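You operate a simulated robot arm through the tools that you are given. There is no shell and no other tool.

You are at the controls of a simulated robot arm. One attempt, no reset.

Task
Chock the round tube on the trestles from both sides and lock both chocks.
Fine: yellow chock to within 12 mm and locked first, then the blue one, till under 8 mm of play is left.

Only the result counts: the job must be done as asked and must still hold three seconds after the hand-in. Knocking over, shifting, dropping, spilling or breaking anything else fails it.

Robot
A 7-joint arm with a two-finger parallel gripper on a trunk, on a base that drives. Base frame: it is fixed to the floor where the robot stands at the start and does not move with it; the origin is under the middle of the robot, x ahead of it, y to its left, z up. Units: mm, degrees, N and s.
With the tool pointing down near the work surface it reaches from about 320 to 860 mm from the robot's upright axis, wherever it stands. Its first joint turns from -166.0 to 166.0 degrees. Places, roughly: aisle-side chock [700, 0, 800]; bender-side chock [1000, 0, 800]; long chock lever [700, -100, 800]; short chock lever [700, 200, 800]. Payload 3.43 kg.
The tool frame sits at the grasp point between the pads (the TCP): z along the fingers, y along the line on which they close. The tips reach 34 mm beyond it. Largest opening 128 mm; finger width 24, thickness 12; the body of the gripper, 48 by 130 mm, starts 96 mm behind the TCP.
Orientation is that of the tool frame in the base frame, as [roll, pitch, yaw] about the fixed x, y, z axes, in that order (R = Rz(yaw) Ry(pitch) Rx(roll)). With the fingers straight down and closing along the base's y, the tool's x points along the base's -x, its y along +y and its z along -z.

Tools
- The arm moves only by the tool apply_moves. Its argument "motion" is one flat list of numbers, 7 for each row, row after row: the shift along the tool's x, y, z in units of 40 mm (1.0 is 40 mm), then the turn, a rotation vector about the tool's x, y, z in units of 6 degrees (1.0 is 6 degrees), then the closure, from 0 (fully open) to 1 (shut). In form: [tx, ty, tz, ax, ay, az, hand, tx, ty, tz, ax, ay, az, hand, ...]. A call has 1 to 20 rows; each row shifts and turns the commanded pose from where the row before left it, along the tool's axes as they then stand. A call with a number of a shift or a turn outside -1 to 1 is refused whole. Each row takes 0.2 s and may step no farther than 50 mm and 8.6 degrees from the row before; otherwise, or with a gripper value out of range, the whole call is refused. A pose out of reach is approached as far as the arm can. The call stops where the force on the tool passes 90 N (or 10 N more than at its start, if that is more) or the arm is blocked; 0.2 s more then pass. Each finger travels about 153 mm/s and halts on what it meets, pressing with about 33 N; the grip force reading is that of the motor and also rises with nothing between the fingers. The clock runs only during rows and for 0.2 s after the last one: add rows that do not move to give the fingers time. It gives the time, the measured TCP pose, the force on the tool (base axes), the opening and the grip force at its end, in the units of the frame above (readings bear some noise), with the torque about the TCP (base axes, N m) and any sound that the robot's microphone picked up.
- Cameras (640 x 400 px; columns grow to the right, rows downward): "scene" is now at [181.2, 18.3, 1551.4]; the picture's right is [0.22, -0.97, 0.00], its down [-0.75, -0.17, -0.64] and it looks along [0.62, 0.14, -0.77] (base axes); focal length 264 px, centre (320, 200). "wrist" rides on the gripper at [76, -11, -160] in the tool frame; the picture's right is [0.15, 0.99, 0.00], its down [-0.88, 0.13, -0.46] and it looks along [-0.45, 0.07, 0.89] (tool axes); focal length 234 px, centre (320, 200). There is no depth. A picture from a camera that has moved, and an enlarged one, comes with that camera's place and axes in the base frame and with its lens.
- camera(camera): a new picture of that camera. The clock stands still meanwhile.
- steer(legs): drives the robot by 1 to 6 legs, each [ahead, turn to the left] in mm and degrees, along the robot's own axes; the way and the turn of a leg run together, so that a leg with both is an arc; at most 1500 mm and 180 degrees a leg. The arm and the cameras ride along, it lands a little off, and it stops where it bumps. It gives what a move gives.
- head_to(pan, tilt): turns the head with the scene camera to pan (to the left, within 132 degrees either way) and tilt (down, from -29 to 69), counted from straight ahead of the robot. It gives what a move gives.
- close_up(camera, box): a new picture of the part [left, top, right, bottom] of that camera's present view, enlarged. The clock stands still meanwhile.
- sign_off(): hands the job in; it is judged then, once.

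Nothing tells you exact positions but the pictures and the camera data. Unless the task says otherwise, let go and move clear before handing in.

The tools are called after "Call:" by a JSON object that holds its "method" and its "body". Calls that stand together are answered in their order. apply_moves: Moves the arm, as the interface text tells. Its arguments: {"type":"object","properties":{"motion":{"type":"array","items":{"type":"number"}}},"required":["motion"]} The other tools are called the same way: steer (legs) drives the base; head_to (pan, tilt) turns the head that bears the scene camera; camera (camera) takes a picture; close_up (camera, box) takes an enlarged picture of a part of a camera's view; sign_off () hands the job in.

At the start:

```text
t: 0.0
tool_pos: [605.8, 97.6, 1061.9]
ee_rot: [-179.9, -0.1, -179.9]
wrist_force: [0.2, -0.5, 0.9]
ft_torque: [0.01, 0.01, -0.01]
width: 127.9
grip_force: 0.1
robot x, y, heading: [0.4, 3.9, -0.3]
head pan, tilt: [12.9, 50.5]
```

scene: 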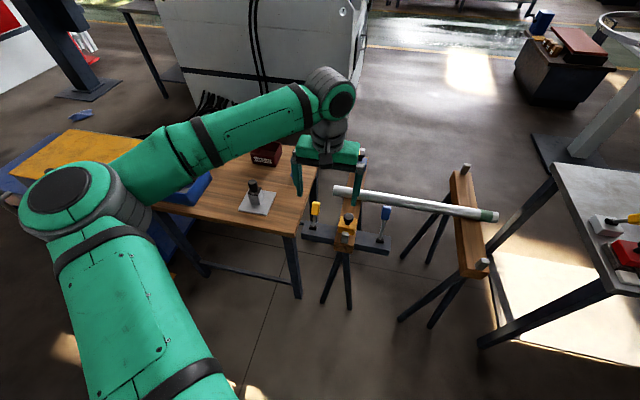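
wrist: 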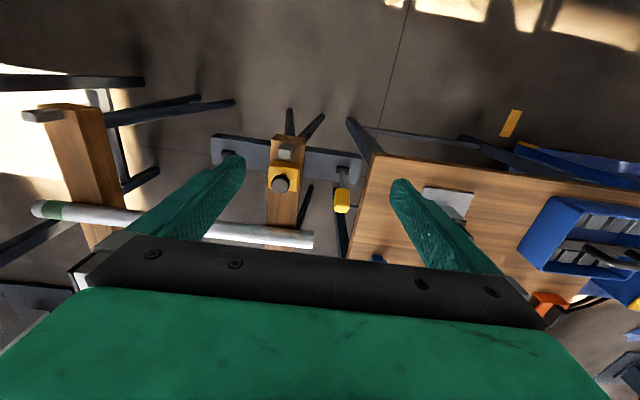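

I see a tube lying on two trestles, with yellow and blue chocks and levers near the closer trestle. I will take enlarged pictures before moving.

Call:
{"method": "close_up", "body": {"camera": "scene", "box": [280, 140, 520, 290]}}

Call:
{"method": "close_up", "body": {"camera": "wrist", "box": [180, 90, 420, 240]}}

Call:
{"method": "close_up", "body": {"camera": "scene", "box": [280, 160, 410, 270]}}

```text
2.67 times, centred on (400, 215) of scene
camera zoom: at [181.2, 18.3, 1551.4], right [0.22, -0.97, 0.0], down [-0.75, -0.17, -0.64], along [0.62, 0.14, -0.77], focal length 704 px, centre (107, 160)
```

zoom: 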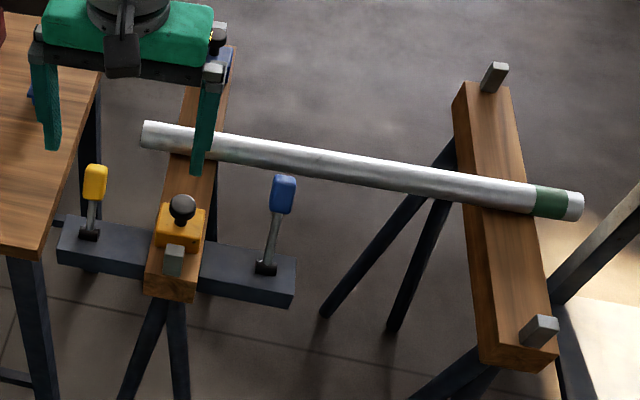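

```text
2.67 times, centred on (300, 165) of wrist
camera zoom: at [531.4, 88.9, 1221.7], right [-0.15, 0.99, 0.0], down [0.88, 0.13, 0.46], along [0.45, 0.07, -0.89], focal length 624 px, centre (373, 293)
```

zoom: 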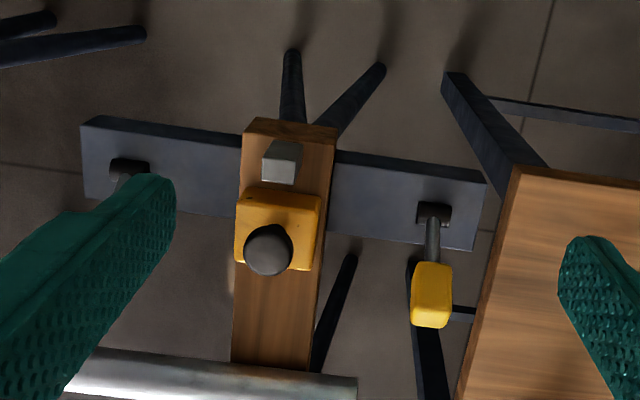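

```text
3.64 times, centred on (345, 215) of scene
camera zoom: at [181.2, 18.3, 1551.4], right [0.22, -0.97, 0.0], down [-0.75, -0.17, -0.64], along [0.62, 0.14, -0.77], focal length 959 px, centre (229, 146)
```

zoom: 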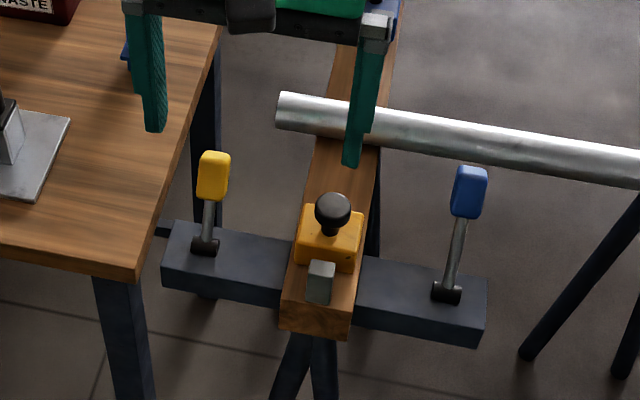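

The yellow chock's knob triangulates to about (720, 42, 807), between a post and the tube. I will move the hand up and to the left for a clear view of everything.

Call:
{"method": "apply_moves", "body": {"motion": [0, 0, -1, 0, 0, 0, 0, 0, 0.5, -1, 0, 0, 0, 0, 0, 1, 0, 0, 0, 0, 0, 0, 1, 0, 0, 0, 0, 0, 0, 1, 0, 0, 0, 0, 0, 0, 1, 0, 0, 0, 0, 0, 0, 1, 0, 0, 0, 0, 0, 0, 0, 0, 0, 0, 0, 0]}}

Call:
{"method": "camera", "body": {"camera": "scene"}}

Call:
{"method": "close_up", "body": {"camera": "scene", "box": [290, 130, 420, 240]}}

Call:
{"method": "camera", "body": {"camera": "wrist"}}

```text
t: 1.8
tool_pos: [607.2, 318.7, 1142.3]
ee_rot: [180.0, -0.1, 179.9]
wrist_force: [0.2, 0.4, 0.6]
ft_torque: [-0.01, 0.0, -0.02]
width: 127.8
grip_force: 0.0
robot x, y, heading: [1.6, -2.6, 0.1]
head pan, tilt: [12.9, 50.5]
```

```text
taken
camera scene: at [181.2, 18.4, 1551.4], right [0.22, -0.97, 0.0], down [-0.75, -0.17, -0.64], along [0.62, 0.14, -0.77], focal length 264 px, centre (320, 200)
```

scene: 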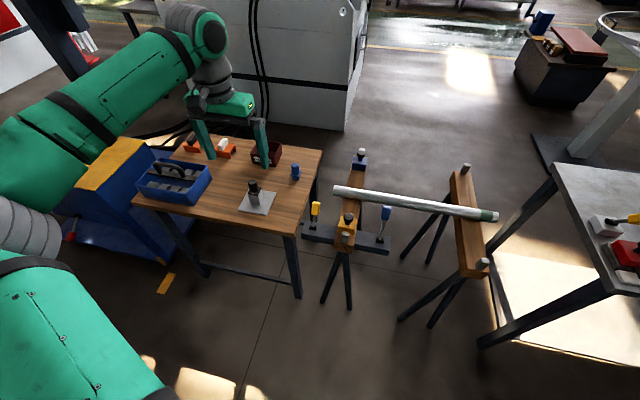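

```text
3.64 times, centred on (355, 185) of scene
camera zoom: at [181.2, 18.4, 1551.4], right [0.22, -0.97, 0.0], down [-0.75, -0.17, -0.64], along [0.62, 0.14, -0.77], focal length 959 px, centre (193, 254)
```

zoom: 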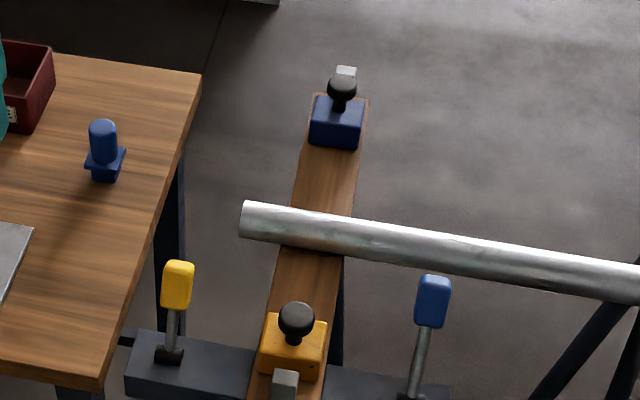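

```text
taken
camera wrist: at [531.0, 310.0, 1301.8], right [-0.15, 0.99, 0.0], down [0.88, 0.13, 0.46], along [0.45, 0.07, -0.89], focal length 234 px, centre (320, 200)
```

wrist: 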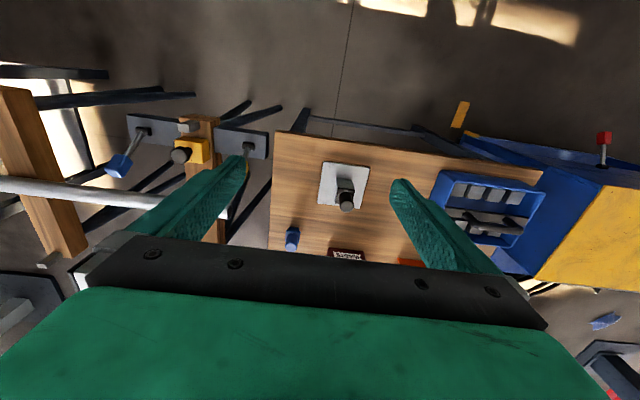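

The levers hinge about y-axis pivots near (693, 162, 751) and (693, -80, 751), both leaning away from the robot. The tube crosses the beam near x≈867. I will bring the wrist camera close to see details.

Call:
{"method": "apply_moves", "body": {"motion": [0, -1, 0, 0, 0, 0, 0, 0, -1, 0, 0, 0, 0, 0, 0, -1, 0.5, 0, 0, 0, 0, 0, -1, 1, 0, 0, 0, 0, 0, 0, 1, 0, 0, 0, 0, 0, 0, 1, 0, 0, 0, 0, 0, 0, 0, 0, 0, 0, 0]}}

Call:
{"method": "camera", "body": {"camera": "wrist"}}

Call:
{"method": "close_up", "body": {"camera": "wrist", "box": [120, 0, 320, 160]}}

Call:
{"method": "close_up", "body": {"camera": "wrist", "box": [260, 60, 360, 160]}}

```text
refused: row 4 steps farther than a row can; nothing moved
```

```text
taken
camera wrist: at [531.0, 310.0, 1301.8], right [-0.15, 0.99, 0.0], down [0.88, 0.13, 0.46], along [0.45, 0.07, -0.89], focal length 234 px, centre (320, 200)
```

wrist: 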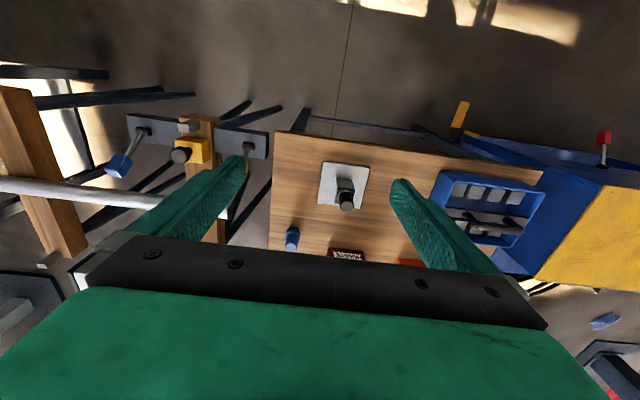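

```text
2.50 times, centred on (220, 80) of wrist
camera zoom: at [531.0, 310.0, 1301.8], right [-0.15, 0.99, 0.0], down [0.88, 0.13, 0.46], along [0.45, 0.07, -0.89], focal length 585 px, centre (570, 500)
```

zoom: 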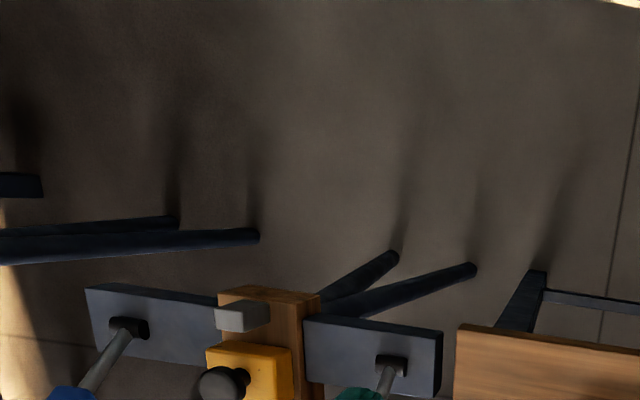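

```text
4.00 times, centred on (310, 110) of wrist
camera zoom: at [531.0, 310.0, 1301.8], right [-0.15, 0.99, 0.0], down [0.88, 0.13, 0.46], along [0.45, 0.07, -0.89], focal length 937 px, centre (360, 560)
```

zoom: 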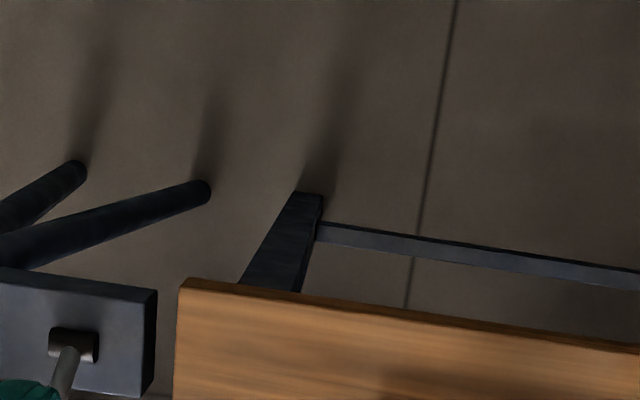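

That call was refused because one row stepped too far. I will repeat the approach with smaller combined steps.

Call:
{"method": "apply_moves", "body": {"motion": [0, -1, 0, 0, 0, 0, 0, 0, -1, 0, 0, 0, 0, 0, 0, -1, 0, 0, 0, 0, 0, 0, -1, 0, 0, 0, 0, 0, 0, -1, 0, 0, 0, 0, 0, 0, -1, 0, 0, 0, 0, 0, 0, -0.9, 0.5, 0, 0, 0, 0, 0, 0, 1, 0, 0, 0, 0, 0, 0, 1, 0, 0, 0, 0, 0, 0, 1, 0, 0, 0, 0, 0, 0, 0.5, 0, 0, 0, 0, 0, 0, 0, 0, 0, 0, 0]}}

Call:
{"method": "camera", "body": {"camera": "wrist"}}

Call:
{"method": "close_up", "body": {"camera": "wrist", "box": [230, 100, 410, 220]}}

Call:
{"method": "close_up", "body": {"camera": "scene", "box": [290, 130, 420, 240]}}

```text
t: 4.4
tool_pos: [605.5, 42.3, 981.3]
ee_rot: [-180.0, -0.1, -179.9]
wrist_force: [0.0, 1.4, 0.2]
ft_torque: [0.0, -0.01, 0.02]
width: 128.2
grip_force: 0.1
robot x, y, heading: [-1.1, 6.2, 0.1]
head pan, tilt: [12.9, 50.5]
```

```text
taken
camera wrist: at [530.5, 33.8, 1140.9], right [-0.15, 0.99, 0.0], down [0.88, 0.13, 0.46], along [0.45, 0.07, -0.89], focal length 234 px, centre (320, 200)
```

wrist: 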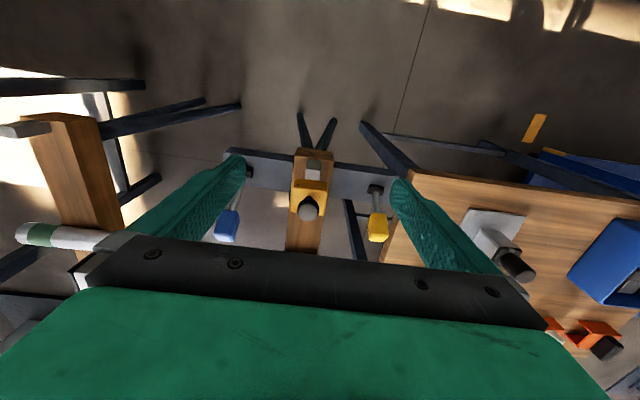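

```text
3.33 times, centred on (320, 160) of wrist
camera zoom: at [530.5, 33.8, 1140.9], right [-0.15, 0.99, 0.0], down [0.88, 0.13, 0.46], along [0.45, 0.07, -0.89], focal length 781 px, centre (320, 333)
```

zoom: 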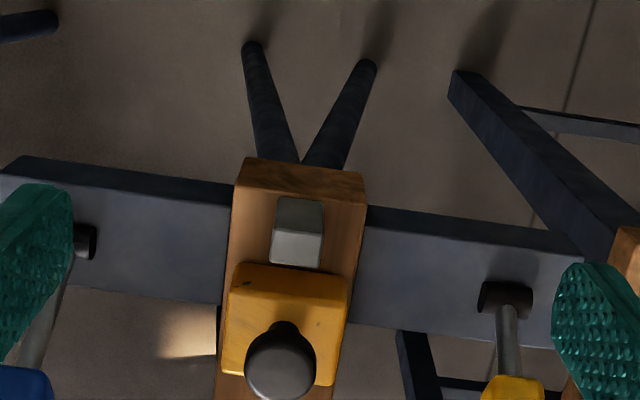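

```text
3.64 times, centred on (355, 185) of scene
camera zoom: at [181.2, 18.3, 1551.4], right [0.22, -0.97, 0.0], down [-0.75, -0.17, -0.64], along [0.62, 0.14, -0.77], focal length 959 px, centre (193, 254)
```

zoom: 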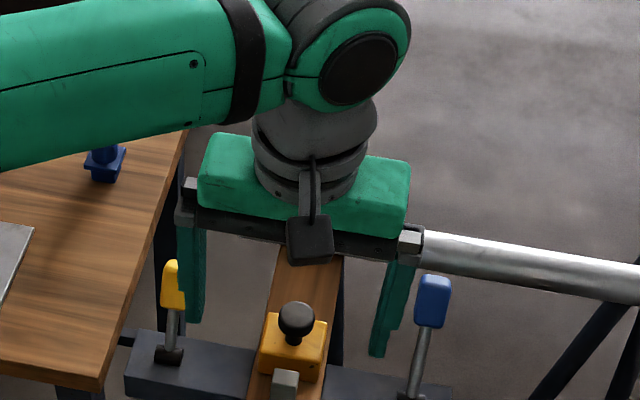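

The knob sits at about (719, 42, 807) on a neck over the yellow block. I will come down straddling it along y, stopping just above to check.

Call:
{"method": "apply_moves", "body": {"motion": [-0.95, 0, 0, 0, 0, 0, 0, -0.95, 0, 0, 0, 0, 0, 0, -0.95, 0, 0, 0, 0, 0, 0, 0, 0, 1, 0, 0, 0, 0, 0, 0, 1, 0, 0, 0, 0, 0, 0, 1, 0, 0, 0, 0, 0, 0, 0, 0, 0, 0, 0]}}

Call:
{"method": "close_up", "body": {"camera": "wrist", "box": [200, 100, 440, 250]}}

Call:
{"method": "close_up", "body": {"camera": "scene", "box": [290, 150, 420, 260]}}

```text
t: 6.0
tool_pos: [719.6, 43.4, 861.3]
ee_rot: [180.0, 0.0, -179.9]
wrist_force: [0.0, -0.6, -0.6]
ft_torque: [0.02, 0.0, 0.02]
width: 128.0
grip_force: 0.0
robot x, y, heading: [1.0, 3.5, 0.0]
head pan, tilt: [12.9, 50.5]
```

```text
2.67 times, centred on (320, 175) of wrist
camera zoom: at [644.7, 33.6, 1021.4], right [-0.15, 0.99, 0.0], down [0.88, 0.13, 0.46], along [0.45, 0.07, -0.89], focal length 624 px, centre (320, 267)
```

zoom: 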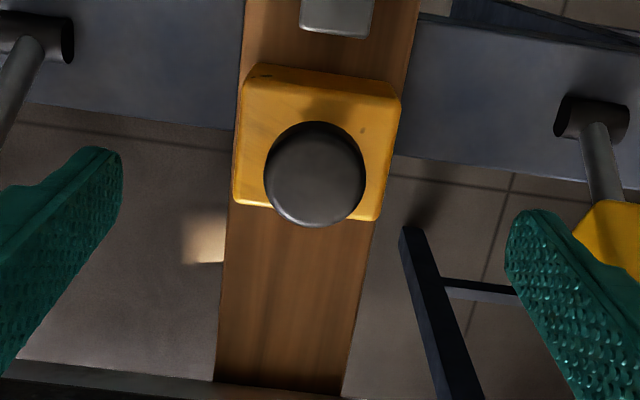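

```text
3.64 times, centred on (355, 205) of scene
camera zoom: at [181.3, 18.3, 1551.3], right [0.22, -0.97, 0.0], down [-0.75, -0.17, -0.64], along [0.62, 0.14, -0.77], focal length 959 px, centre (193, 182)
```

zoom: 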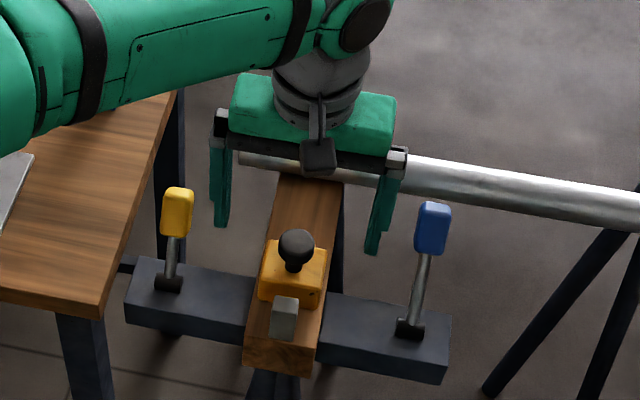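

The knob is centred at about (716, 43). I will lower around it and close on it.

Call:
{"method": "apply_moves", "body": {"motion": [0.07, 0, 0.8, 0, 0, 0, 0, 0, 0, 0.42, 0, 0, 0, 0, 0, 0, 0, 0, 0, 0, 0, 0, 0, 0, 0, 0, 0, 0.5, 0, 0, 0, 0, 0, 0, 1, 0, 0, 0, 0, 0, 0, 1, 0, 0, 0, 0, 0, 0, 1]}}

Call:
{"method": "close_up", "body": {"camera": "wrist", "box": [200, 100, 440, 250]}}

Call:
{"method": "close_up", "body": {"camera": "scene", "box": [290, 150, 420, 260]}}

```text
t: 7.6
tool_pos: [718.4, 39.8, 812.3]
ee_rot: [-179.9, 0.0, 179.9]
wrist_force: [3.9, -23.7, -9.6]
ft_torque: [-0.56, -0.73, 0.59]
width: 59.6
grip_force: 45.0
robot x, y, heading: [1.9, -0.0, 0.2]
head pan, tilt: [12.9, 50.5]
```

```text
2.67 times, centred on (320, 175) of wrist
camera zoom: at [641.9, 31.5, 972.7], right [-0.14, 0.99, 0.0], down [0.88, 0.13, 0.46], along [0.45, 0.06, -0.89], focal length 624 px, centre (320, 267)
```

zoom: 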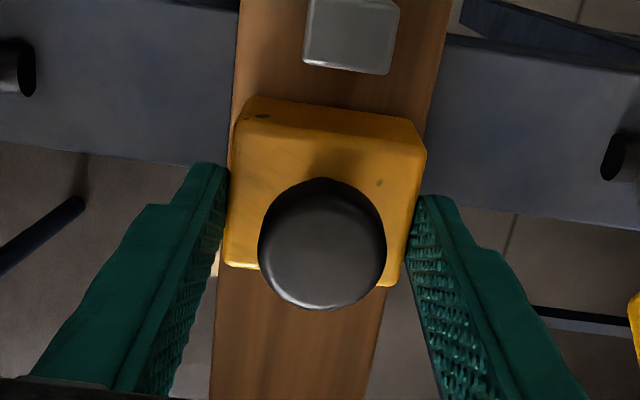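

```text
3.64 times, centred on (355, 205) of scene
camera zoom: at [181.7, 17.6, 1551.3], right [0.22, -0.97, 0.0], down [-0.75, -0.17, -0.64], along [0.62, 0.14, -0.77], focal length 959 px, centre (193, 182)
```

zoom: 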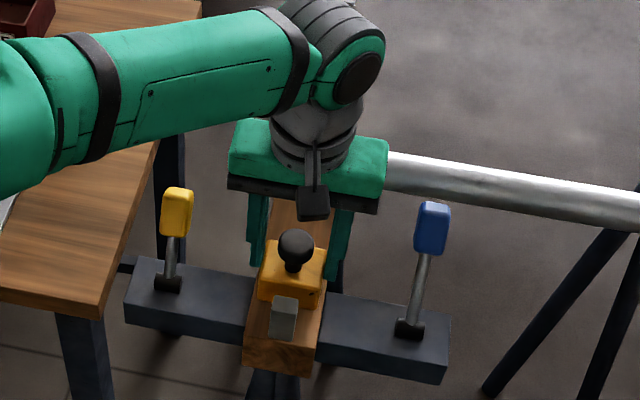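

The fingers closed on the block body itself (about 59 mm wide), with some side load since the block sits about 3 mm to the right. I will take out that offset and check the force.

Call:
{"method": "apply_moves", "body": {"motion": [0, -0.09, 0, 0, 0, 0, 1, 0, 0, 0, 0, 0, 0, 1, 0, 0, 0, 0, 0, 0, 1]}}

Call:
{"method": "close_up", "body": {"camera": "scene", "box": [320, 165, 380, 225]}}

```text
t: 8.4
tool_pos: [716.5, 39.5, 812.8]
ee_rot: [179.8, -0.1, -180.0]
wrist_force: [-2.0, -5.4, -2.4]
ft_torque: [-0.81, 0.67, -0.61]
width: 60.1
grip_force: 44.2
robot x, y, heading: [-1.1, -3.7, 0.2]
head pan, tilt: [12.9, 50.5]
```

```text
6.67 times, centred on (350, 195) of scene
camera zoom: at [181.3, 18.1, 1551.3], right [0.22, -0.97, 0.0], down [-0.75, -0.17, -0.64], along [0.62, 0.14, -0.77], focal length 1759 px, centre (120, 233)
```

zoom: 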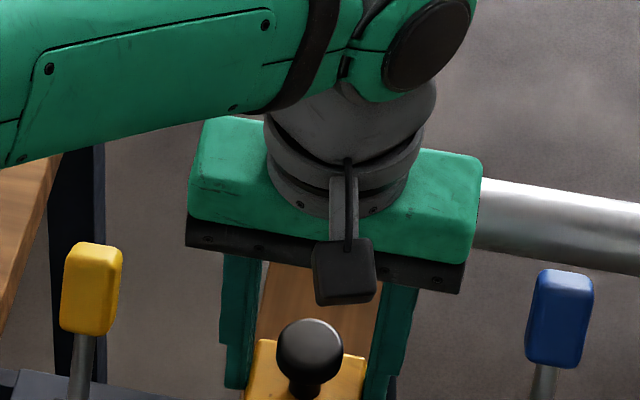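

Side load is nearly gone. I will slide the yellow chock 60 mm toward the tube (about 108 mm gap estimated) and watch the force.

Call:
{"method": "apply_moves", "body": {"motion": [-0.25, 0, 0, 0, 0, 0, 1, -0.25, 0, 0, 0, 0, 0, 1, -0.25, 0, 0, 0, 0, 0, 1, -0.25, 0, 0, 0, 0, 0, 1, -0.25, 0, 0, 0, 0, 0, 1, -0.25, 0, 0, 0, 0, 0, 1, 0, 0, 0, 0, 0, 0, 1]}}

Call:
{"method": "close_up", "body": {"camera": "wrist", "box": [200, 100, 440, 250]}}

Call:
{"method": "close_up", "body": {"camera": "scene", "box": [290, 130, 420, 240]}}

```text
t: 10.0
tool_pos: [777.6, 39.5, 812.9]
ee_rot: [179.9, 0.1, -179.9]
wrist_force: [0.6, 11.9, -13.4]
ft_torque: [0.89, 0.03, -0.43]
width: 60.0
grip_force: 44.8
robot x, y, heading: [-1.7, 3.5, 0.1]
head pan, tilt: [12.9, 50.5]
```

```text
2.67 times, centred on (320, 175) of wrist
camera zoom: at [702.9, 30.2, 972.9], right [-0.15, 0.99, 0.0], down [0.88, 0.13, 0.46], along [0.45, 0.07, -0.89], focal length 624 px, centre (320, 267)
```

zoom: 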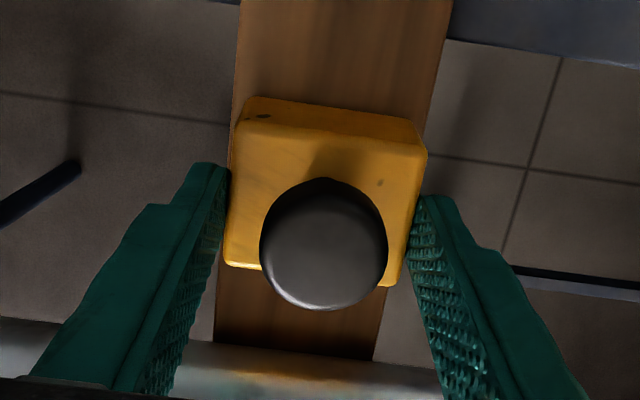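

```text
3.64 times, centred on (355, 185) of scene
camera zoom: at [181.8, 18.6, 1551.3], right [0.22, -0.97, 0.0], down [-0.75, -0.17, -0.64], along [0.62, 0.14, -0.77], focal length 959 px, centre (193, 254)
```

zoom: 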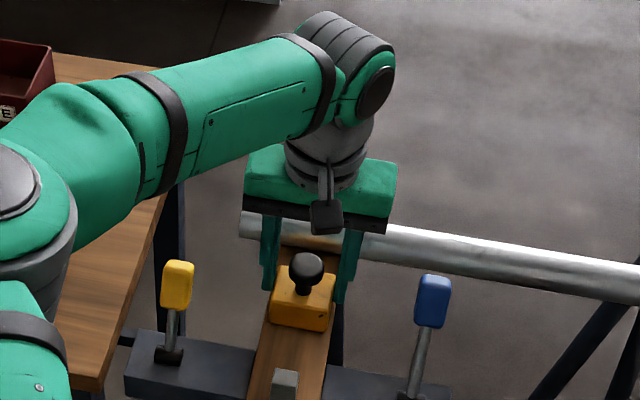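

The chock slides smoothly; I estimate about 43 mm of gap left. I will advance 30 mm more and look again.

Call:
{"method": "apply_moves", "body": {"motion": [-0.25, 0, 0, 0, 0, 0, 1, -0.25, 0, 0, 0, 0, 0, 1, -0.25, 0, 0, 0, 0, 0, 1, 0, 0, 0, 0, 0, 0, 1]}}

Call:
{"method": "close_up", "body": {"camera": "wrist", "box": [200, 100, 440, 250]}}

Call:
{"method": "close_up", "body": {"camera": "scene", "box": [320, 165, 380, 225]}}

```text
t: 11.0
tool_pos: [808.8, 39.5, 812.5]
ee_rot: [-180.0, 0.0, -179.9]
wrist_force: [-0.2, 15.2, -11.4]
ft_torque: [0.74, -0.01, -0.3]
width: 59.4
grip_force: 45.3
robot x, y, heading: [0.7, -0.4, 0.1]
head pan, tilt: [12.9, 50.5]
```

```text
2.67 times, centred on (320, 175) of wrist
camera zoom: at [732.9, 30.4, 972.9], right [-0.15, 0.99, 0.0], down [0.88, 0.13, 0.46], along [0.45, 0.07, -0.89], focal length 624 px, centre (320, 267)
```

zoom: 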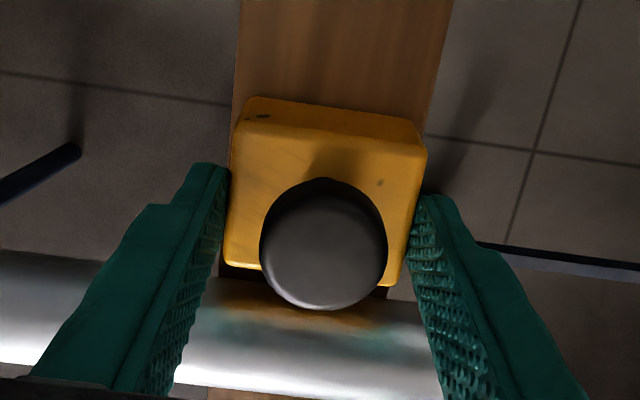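

```text
6.67 times, centred on (350, 195) of scene
camera zoom: at [181.7, 18.7, 1551.3], right [0.22, -0.97, 0.0], down [-0.75, -0.17, -0.64], along [0.62, 0.14, -0.77], focal length 1759 px, centre (120, 233)
```

zoom: 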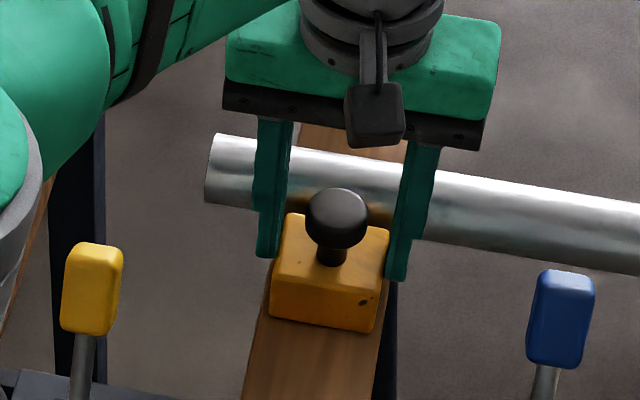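

The gap now looks to be 12–16 mm. I will advance 8 mm more in small steps.

Call:
{"method": "apply_moves", "body": {"motion": [-0.1, 0, 0, 0, 0, 0, 1, -0.1, 0, 0, 0, 0, 0, 1, 0, 0, 0, 0, 0, 0, 1, 0, 0, 0, 0, 0, 0, 1]}}

Call:
{"method": "close_up", "body": {"camera": "wrist", "box": [270, 140, 360, 230]}}

Call:
{"method": "close_up", "body": {"camera": "scene", "box": [335, 170, 365, 200]}}

```text
t: 12.0
tool_pos: [816.2, 41.4, 813.8]
ee_rot: [-179.9, 0.0, -180.0]
wrist_force: [-0.9, 19.4, -8.7]
ft_torque: [0.37, 0.48, -0.55]
width: 59.6
grip_force: 44.7
robot x, y, heading: [0.4, -2.0, 0.1]
head pan, tilt: [12.9, 50.5]
```

```text
4.44 times, centred on (315, 185) of wrist
camera zoom: at [740.8, 30.4, 973.0], right [-0.15, 0.99, 0.0], down [0.88, 0.13, 0.46], along [0.45, 0.07, -0.89], focal length 1041 px, centre (342, 267)
```

zoom: 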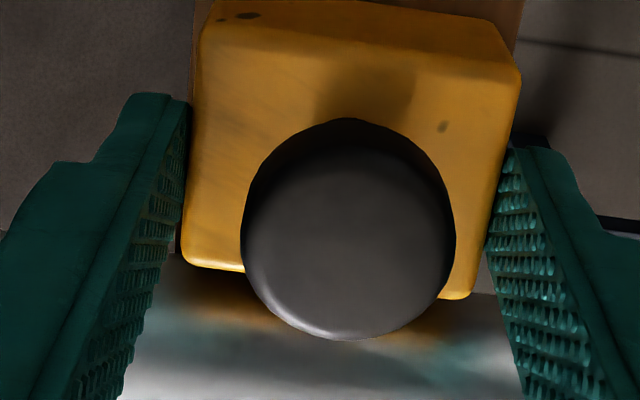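

```text
13.33 times, centred on (350, 185) of scene
camera zoom: at [181.6, 18.9, 1551.3], right [0.22, -0.97, 0.0], down [-0.75, -0.17, -0.64], along [0.62, 0.14, -0.77], focal length 3518 px, centre (-80, 400)
```

zoom: 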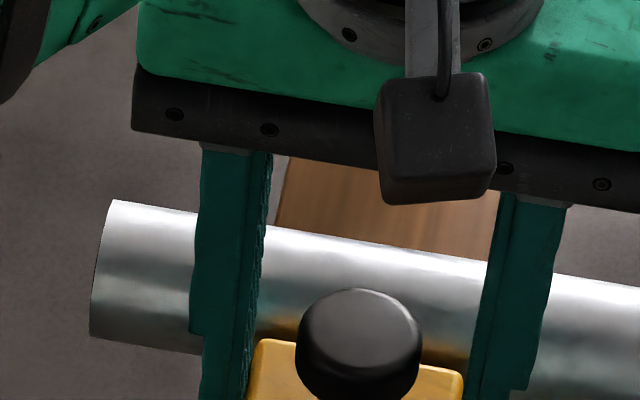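

The chock should now be within a few mm of the tube, but I need a direct view of the gap. I will release, lift, and look down to check room for driving forward.

Call:
{"method": "apply_moves", "body": {"motion": [0, 0, 0, 0, 0, 0, 0.3, 0, 0, 0, 0, 0, 0, 0, 0, 0, -0.5, 0, 0, 0, 0, 0, 0, -1, 0, 0, 0, 0, 0, 0, -1, 0, 0, 0, 0, 0, 0, -1, 0, 0, 0, 0, 0, 0, -1, 0, 0, 0, 0, 0, 0, 0, 0, 0, 0, 0]}}

Call:
{"method": "close_up", "body": {"camera": "scene", "box": [325, 165, 375, 215]}}

Call:
{"method": "camera", "body": {"camera": "wrist"}}

Call:
{"method": "head_to", "body": {"pan": 0, "tilt": 69}}

Call:
{"method": "camera", "body": {"camera": "scene"}}

```text
t: 13.8
tool_pos: [814.7, 39.1, 993.7]
ee_rot: [180.0, -0.1, -180.0]
wrist_force: [-0.2, 0.4, -0.4]
ft_torque: [-0.01, 0.0, -0.01]
width: 128.0
grip_force: 0.0
robot x, y, heading: [-5.5, -1.0, -0.2]
head pan, tilt: [12.9, 50.5]
```

```text
8.00 times, centred on (350, 190) of scene
camera zoom: at [181.3, 18.3, 1551.3], right [0.22, -0.97, 0.0], down [-0.75, -0.17, -0.64], along [0.62, 0.14, -0.77], focal length 2110 px, centre (80, 280)
```

zoom: 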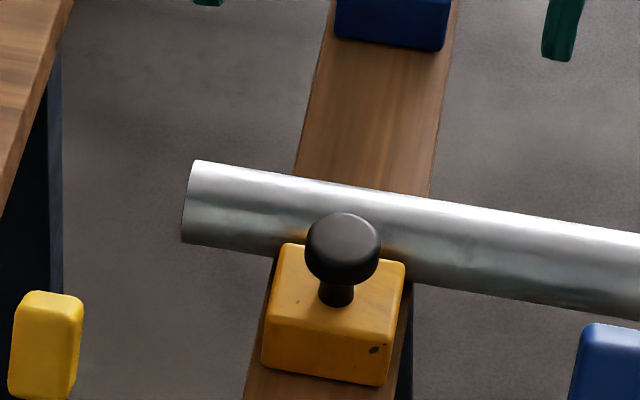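

```text
taken
camera wrist: at [739.2, 28.9, 1153.0], right [-0.15, 0.99, 0.0], down [0.88, 0.13, 0.46], along [0.45, 0.07, -0.89], focal length 234 px, centre (320, 200)
```

wrist: 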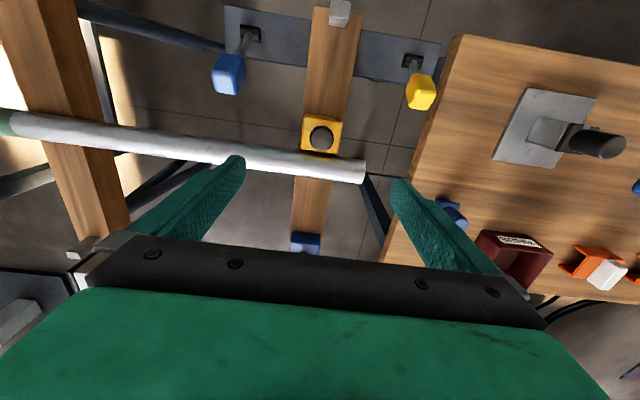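

```text
t: 14.6
tool_pos: [814.3, 38.8, 993.3]
ee_rot: [179.9, 0.0, -179.9]
wrist_force: [0.1, 0.1, 0.2]
ft_torque: [0.0, -0.02, 0.04]
width: 128.0
grip_force: 0.0
robot x, y, heading: [-3.6, -0.3, 0.1]
head pan, tilt: [0.0, 68.8]
```

```text
taken
camera scene: at [162.6, 1.2, 1530.1], right [0.0, -1.0, 0.0], down [-0.93, 0.0, -0.36], along [0.36, 0.0, -0.93], focal length 264 px, centre (320, 200)
```

scene: 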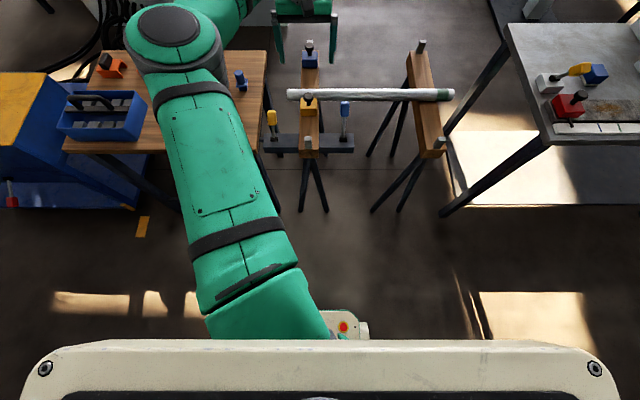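

The robot has free floor ahead: the body front is well short of the table edge (x≈640) and the trestle feet (x≈687). I will drive 250 mm forward with the hand kept high, so that both chocks and levers are in reach.

Call:
{"method": "steer", "body": {"legs": [[250, 0]]}}

Call:
{"method": "head_to", "body": {"pan": 0, "tilt": 60}}

Call:
{"method": "camera", "body": {"camera": "scene"}}

Call:
{"method": "camera", "body": {"camera": "wrist"}}

```text
t: 16.4
tool_pos: [1065.3, 38.1, 993.9]
ee_rot: [180.0, 0.0, 180.0]
wrist_force: [0.1, 0.2, -0.4]
ft_torque: [-0.02, 0.03, -0.02]
width: 128.0
grip_force: 0.1
robot x, y, heading: [251.7, 2.8, 0.0]
head pan, tilt: [0.0, 68.8]
```

```text
t: 17.1
tool_pos: [1066.3, 39.3, 992.8]
ee_rot: [180.0, 0.0, 179.9]
wrist_force: [-0.6, 1.2, 1.3]
ft_torque: [-0.02, 0.0, 0.02]
width: 128.0
grip_force: 0.0
robot x, y, heading: [250.1, -0.2, 0.0]
head pan, tilt: [0.0, 60.0]
```

```text
taken
camera scene: at [424.5, 1.2, 1539.4], right [0.0, -1.0, 0.0], down [-0.87, 0.0, -0.5], along [0.5, 0.0, -0.87], focal length 264 px, centre (320, 200)
```

scene: 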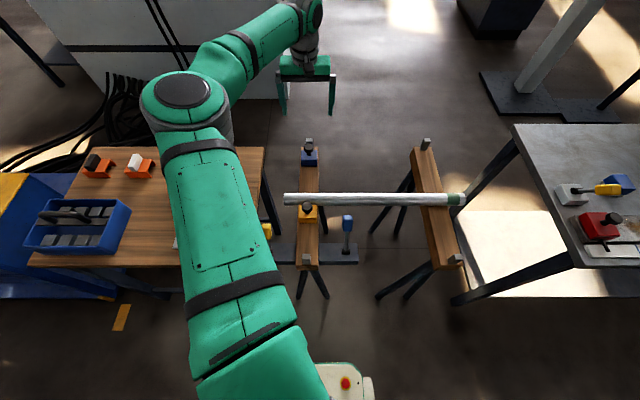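

```text
taken
camera wrist: at [990.6, 29.0, 1152.7], right [-0.15, 0.99, 0.0], down [0.88, 0.13, 0.46], along [0.45, 0.07, -0.89], focal length 234 px, centre (320, 200)
```

wrist: 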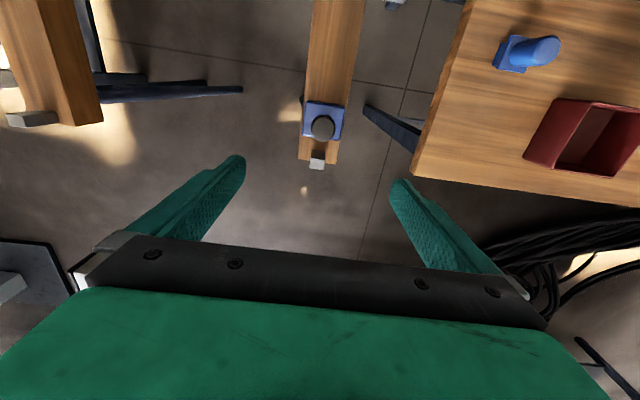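

Now standing about 250 mm forward. I will bring the wrist camera straight above the yellow chock's front face to see the gap without parallax.

Call:
{"method": "apply_moves", "body": {"motion": [1, 0, 0, 0, 0, 0, 0, 1, 0, 0, 0, 0, 0, 0, 1, 0, 0, 0, 0, 0, 0, 1, 0, 0, 0, 0, 0, 0, 1, 0, 0, 0, 0, 0, 0, 0, 0, 1, 0, 0, 0, 0, 0, 0, 1, 0, 0, 0, 0, 0, 0, 0.33, 0, 0, 0, 0, 0, 0, 0, 0, 0.833, 0, 0, 0, 0, 0, 0, 0.833, 0, 0, 0, 0, 0, 0, 0.833, 0, 0, 0, 0, 0, 0, 0.833, 0, 0, 0, 0, 0, 0, 0, 0, 0]}}

Call:
{"method": "camera", "body": {"camera": "wrist"}}

Call:
{"method": "close_up", "body": {"camera": "wrist", "box": [280, 130, 376, 190]}}

```text
t: 19.9
tool_pos: [866.8, 37.9, 899.6]
ee_rot: [-180.0, -20.1, -180.0]
wrist_force: [-0.3, 0.7, -0.4]
ft_torque: [0.03, 0.04, 0.0]
width: 128.2
grip_force: 0.1
robot x, y, heading: [250.1, 0.4, 0.0]
head pan, tilt: [0.0, 60.0]
```

```text
taken
camera wrist: at [849.9, 28.8, 1075.4], right [-0.14, 0.99, 0.05], down [0.98, 0.13, 0.13], along [0.12, 0.07, -0.99], focal length 234 px, centre (320, 200)
```

wrist: 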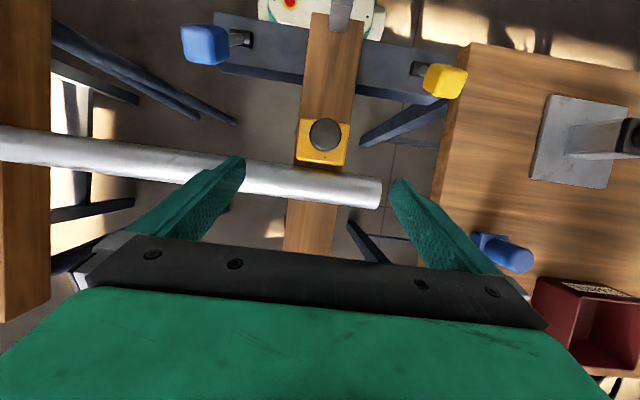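

```text
6.67 times, centred on (328, 160) of wrist
camera zoom: at [849.9, 28.8, 1075.4], right [-0.14, 0.99, 0.05], down [0.98, 0.13, 0.13], along [0.12, 0.07, -0.99], focal length 1561 px, centre (267, 467)
```

zoom: 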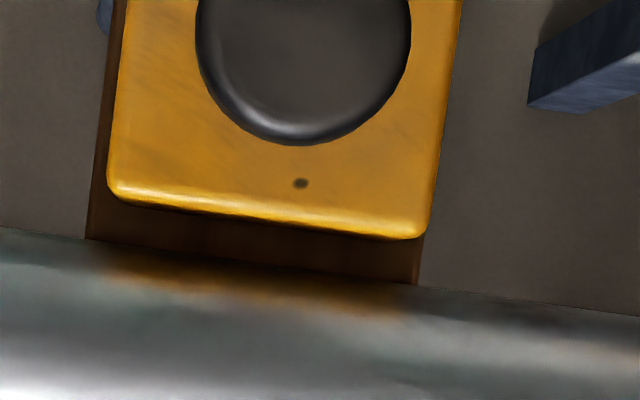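

Seen from directly above, about 8 mm of gap remains and the edges are parallel. I will regrip the yellow chock and push it 5 mm further.

Call:
{"method": "apply_moves", "body": {"motion": [0, 0, 0, 0, -0.833, 0, 0, 0, 0, 0, 0, -0.833, 0, 0, 0, 0, 0, 0, -0.833, 0, 0, 0, 0, 0, 0, -0.833, 0, 0, 0.65, 0.05, 0, 0, 0, 0, 0, 0.65, 0, 0, 0, 0, 0, 0, 0, 0, 1, 0, 0, 0, 0, 0, 0, 0.8, 0, 0, 0, 0, 0, 0, 0.39, 0, 0, 0, 0, 0, 0, 0, 0, 0, 0, 0]}}

```text
t: 22.1
tool_pos: [814.3, 39.2, 811.6]
ee_rot: [-179.9, 0.0, 180.0]
wrist_force: [-0.2, 0.5, -0.6]
ft_torque: [0.02, 0.01, 0.0]
width: 127.9
grip_force: 0.0
robot x, y, heading: [248.2, 2.7, 0.2]
head pan, tilt: [0.0, 60.0]
```

Call:
{"method": "apply_moves", "body": {"motion": [0, 0.03, 0, 0, 0, 0, 0.3, 0, 0, 0, 0, 0, 0, 0.5, 0, 0, 0, 0, 0, 0, 1, 0, 0, 0, 0, 0, 0, 1, -0.06, 0, 0, 0, 0, 0, 1, -0.06, 0, 0, 0, 0, 0, 1, 0, 0, 0, 0, 0, 0, 1, 0, 0, 0, 0, 0, 0, 1]}}

```text
t: 23.9
tool_pos: [819.3, 39.9, 811.2]
ee_rot: [-179.9, -0.1, 180.0]
wrist_force: [-2.0, -16.1, -8.5]
ft_torque: [-0.87, 0.43, 0.31]
width: 60.0
grip_force: 45.2
robot x, y, heading: [250.8, -0.8, -0.0]
head pan, tilt: [0.0, 60.0]
```

The chock moved about 5 mm. I will release, lift and repeat the overhead check.

Call:
{"method": "apply_moves", "body": {"motion": [0, 0, 0, 0, 0, 0, 0.3, 0, 0, 0, 0, 0, 0, 0, 0, 0, -0.5, 0, 0, 0, 0, 0, 0, -1, 0, 0, 0, 0, 0, 0, -0.7, 0, 0, 0, 0, 0, -0.6, 0, 0, 0, 0.833, 0, 0, -0.55, 0, 0, 0, 0.833, 0, 0, 0, 0, 0, 0, 0.833, 0, 0, 0, 0, 0, 0, 0.833, 0, 0, 0, 0, 0, 0, 0, 0, 0]}}

Call:
{"method": "close_up", "body": {"camera": "wrist", "box": [280, 130, 376, 190]}}

Call:
{"method": "camera", "body": {"camera": "wrist"}}

```text
refused: motion must hold 7 numbers for each row
```

```text
6.67 times, centred on (328, 160) of wrist
camera zoom: at [743.3, 30.9, 971.6], right [-0.15, 0.99, 0.0], down [0.88, 0.13, 0.45], along [0.45, 0.07, -0.89], focal length 1561 px, centre (267, 467)
```

zoom: 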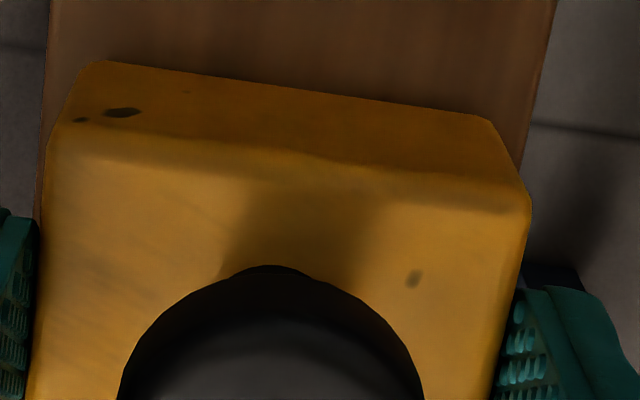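

```text
taken
camera wrist: at [743.3, 30.9, 971.6], right [-0.15, 0.99, 0.0], down [0.88, 0.13, 0.45], along [0.45, 0.07, -0.89], focal length 234 px, centre (320, 200)
```

wrist: 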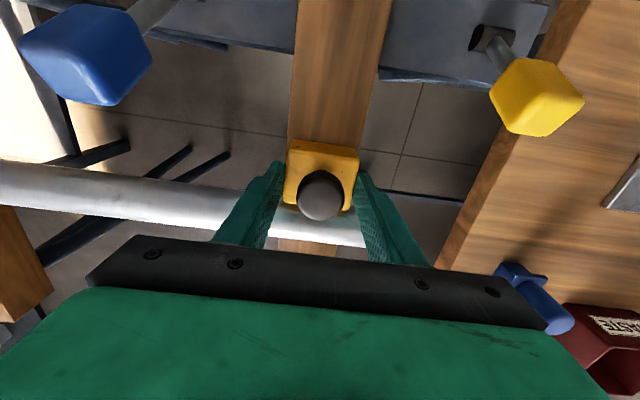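

The list had a miscounted row and nothing moved. I will resend the release, lift and tilt.

Call:
{"method": "apply_moves", "body": {"motion": [0, 0, 0, 0, 0, 0, 0.3, 0, 0, 0, 0, 0, 0, 0, 0, 0, -0.5, 0, 0, 0, 0, 0, 0, -1, 0, 0, 0, 0, 0, 0, -0.7, 0, 0, 0, 0, -0.6, 0, 0, 0, 0, 0, 0, -0.55, 0, 0, 0, 0, 0, 0, 0, 0, 0, 0, 0.833, 0, 0, 0, 0, 0, 0, 0.833, 0, 0, 0, 0, 0, 0, 0.833, 0, 0, 0, 0, 0, 0, 0.833, 0, 0, 0, 0, 0, 0, 0, 0, 0]}}

Call:
{"method": "close_up", "body": {"camera": "wrist", "box": [280, 130, 376, 190]}}

Call:
{"method": "camera", "body": {"camera": "wrist"}}

```text
t: 26.5
tool_pos: [865.0, 39.9, 900.7]
ee_rot: [-180.0, -20.1, 180.0]
wrist_force: [0.0, -0.6, 0.6]
ft_torque: [0.0, -0.03, 0.0]
width: 128.1
grip_force: 0.1
robot x, y, heading: [251.3, 2.5, 0.4]
head pan, tilt: [0.0, 60.0]
```

```text
6.67 times, centred on (328, 160) of wrist
camera zoom: at [848.5, 32.0, 1076.2], right [-0.14, 0.99, 0.05], down [0.98, 0.13, 0.13], along [0.12, 0.07, -0.99], focal length 1561 px, centre (267, 467)
```

zoom: 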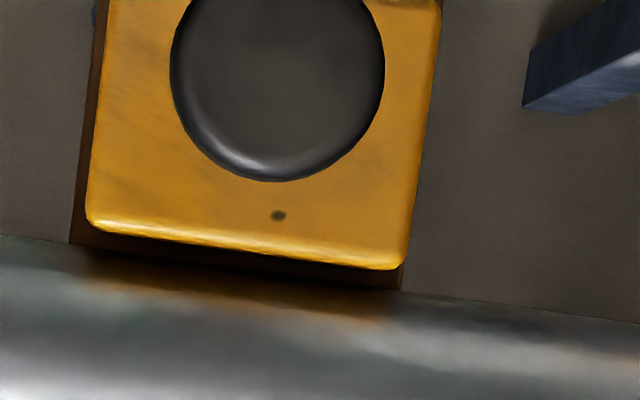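

```text
taken
camera wrist: at [848.5, 32.0, 1076.2], right [-0.14, 0.99, 0.05], down [0.98, 0.13, 0.13], along [0.12, 0.07, -0.99], focal length 234 px, centre (320, 200)
```

wrist: 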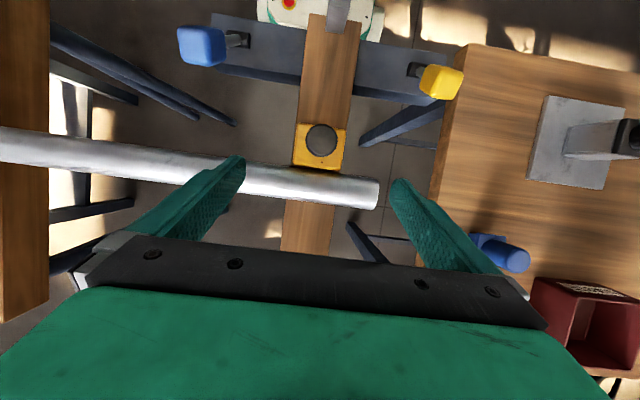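

The gap is now about 3.5 mm, which is good. Next is the yellow lever, so I will look closely at both levers for how they swing.

Call:
{"method": "close_up", "body": {"camera": "wrist", "box": [390, 40, 486, 110]}}

Call:
{"method": "close_up", "body": {"camera": "wrist", "box": [160, 5, 270, 85]}}

Call:
{"method": "head_to", "body": {"pan": 20, "tilt": 66}}

Call:
{"method": "camera", "body": {"camera": "scene"}}

```text
5.71 times, centred on (438, 75) of wrist
camera zoom: at [848.5, 32.0, 1076.2], right [-0.14, 0.99, 0.05], down [0.98, 0.13, 0.13], along [0.12, 0.07, -0.99], focal length 1338 px, centre (-354, 914)
```

zoom: 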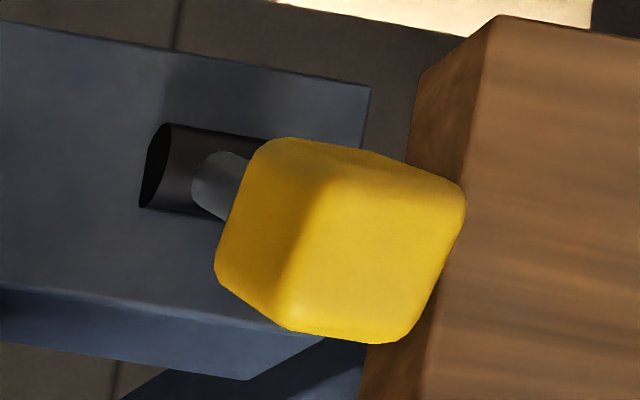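

```text
5.00 times, centred on (215, 45) of wrist
camera zoom: at [848.5, 32.0, 1076.2], right [-0.14, 0.99, 0.05], down [0.98, 0.13, 0.13], along [0.12, 0.07, -0.99], focal length 1171 px, centre (845, 975)
```

zoom: 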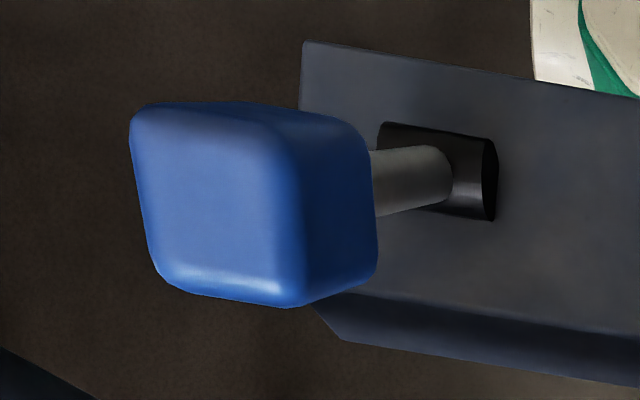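

```text
t: 27.4
tool_pos: [865.4, 41.1, 899.5]
ee_rot: [180.0, -20.1, 179.9]
wrist_force: [0.1, 0.3, 0.3]
ft_torque: [-0.01, -0.01, 0.02]
width: 127.9
grip_force: 0.0
robot x, y, heading: [252.6, 1.9, -0.1]
head pan, tilt: [20.0, 66.0]
```

```text
taken
camera scene: at [413.8, 21.5, 1532.8], right [0.34, -0.94, 0.0], down [-0.86, -0.31, -0.41], along [0.38, 0.14, -0.91], focal length 264 px, centre (320, 200)
```

scene: 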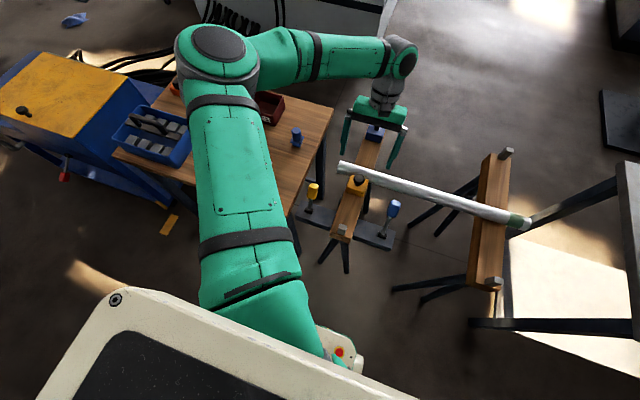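

The lever barrels lie along y, so the levers swing in the x–z plane; the yellow handle is near (734, 161, 819). I will bring the half-closed hand over it and check before lowering.

Call:
{"method": "apply_moves", "body": {"motion": [0, 0, 0, 0, -0.833, 0, 0, 0, 0, 0, 0, -0.833, 0, 0, 0, 0, 0, 0, -0.833, 0, 0, 0, 0, -1, 0, -0.833, 0, 0, 0.82, 0.756, 0, 0, 0, 0, 0.2, 0.82, 0.756, 0, 0, 0, 0, 0.4, 0.82, 0.756, 0, 0, 0, 0, 0.5, 0.82, 0.756, 0, 0, 0, 0, 0.5, 0, 0, 0.8, 0, 0, 0, 0.5, 0, 0, 0.5, 0, 0, 0, 0.5, 0, 0, 0, 0, 0, 0, 0.5]}}

Call:
{"method": "camera", "body": {"camera": "wrist"}}

Call:
{"method": "close_up", "body": {"camera": "scene", "box": [270, 140, 410, 240]}}

```text
t: 29.8
tool_pos: [736.6, 162.6, 887.9]
ee_rot: [-179.9, 0.0, 180.0]
wrist_force: [-0.1, 0.2, -0.4]
ft_torque: [-0.01, 0.0, 0.02]
width: 64.0
grip_force: 0.1
robot x, y, heading: [251.0, -0.6, -0.1]
head pan, tilt: [20.0, 66.0]
```

```text
taken
camera wrist: at [661.6, 153.4, 1048.3], right [-0.15, 0.99, 0.0], down [0.88, 0.13, 0.46], along [0.45, 0.07, -0.89], focal length 234 px, centre (320, 200)
```

wrist: 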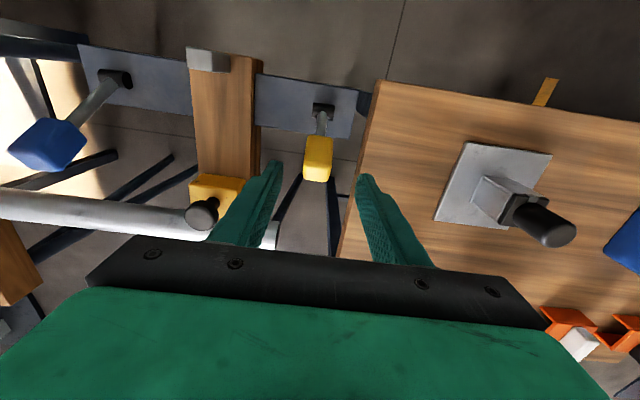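

```text
4.00 times, centred on (340, 190) of scene
camera zoom: at [413.6, 21.6, 1532.8], right [0.34, -0.94, 0.0], down [-0.86, -0.31, -0.41], along [0.38, 0.14, -0.91], focal length 1055 px, centre (240, 240)
```

zoom: 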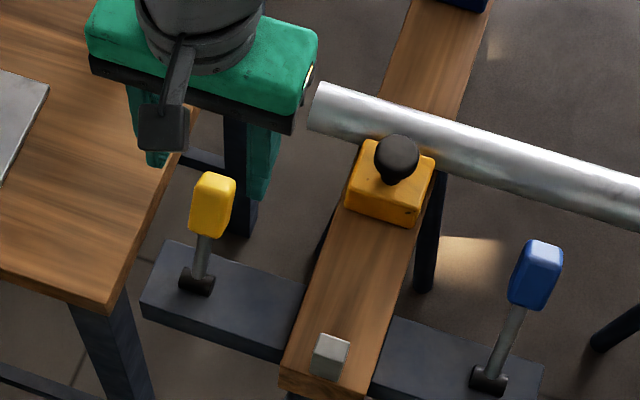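

The handle lies centrally between the fingers at about (730, 163, 819). I will lower around it and close gently.

Call:
{"method": "apply_moves", "body": {"motion": [0.15, 0, 0, 0, 0, 0, 0.58, 0, 0, 0.8, 0, 0, 0, 0.58, 0, 0, 0.8, 0, 0, 0, 0.58, 0, 0, 0, 0, 0, 0, 0.58]}}

Call:
{"method": "close_up", "body": {"camera": "wrist", "box": [200, 80, 440, 230]}}

Call:
{"method": "close_up", "body": {"camera": "scene", "box": [270, 140, 410, 240]}}

```text
t: 30.8
tool_pos: [731.7, 161.7, 823.4]
ee_rot: [180.0, 0.0, 180.0]
wrist_force: [0.2, 0.1, 0.2]
ft_torque: [0.0, 0.01, -0.03]
width: 53.9
grip_force: 0.0
robot x, y, heading: [251.1, -0.1, -0.1]
head pan, tilt: [20.0, 66.0]
```

```text
2.67 times, centred on (320, 155) of wrist
camera zoom: at [655.4, 152.8, 983.6], right [-0.15, 0.99, 0.0], down [0.88, 0.13, 0.46], along [0.45, 0.07, -0.89], focal length 624 px, centre (320, 320)
```

zoom: 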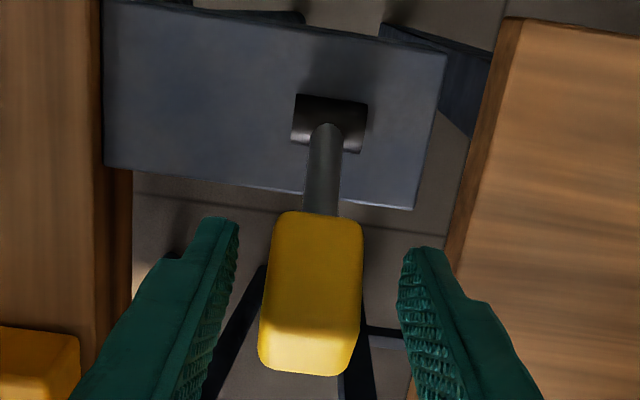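

```text
4.00 times, centred on (340, 190) of scene
camera zoom: at [413.7, 21.6, 1532.8], right [0.34, -0.94, 0.0], down [-0.86, -0.31, -0.41], along [0.38, 0.14, -0.91], focal length 1055 px, centre (240, 240)
```

zoom: 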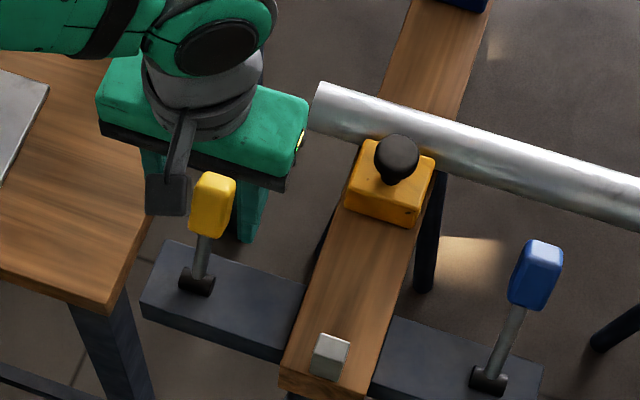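

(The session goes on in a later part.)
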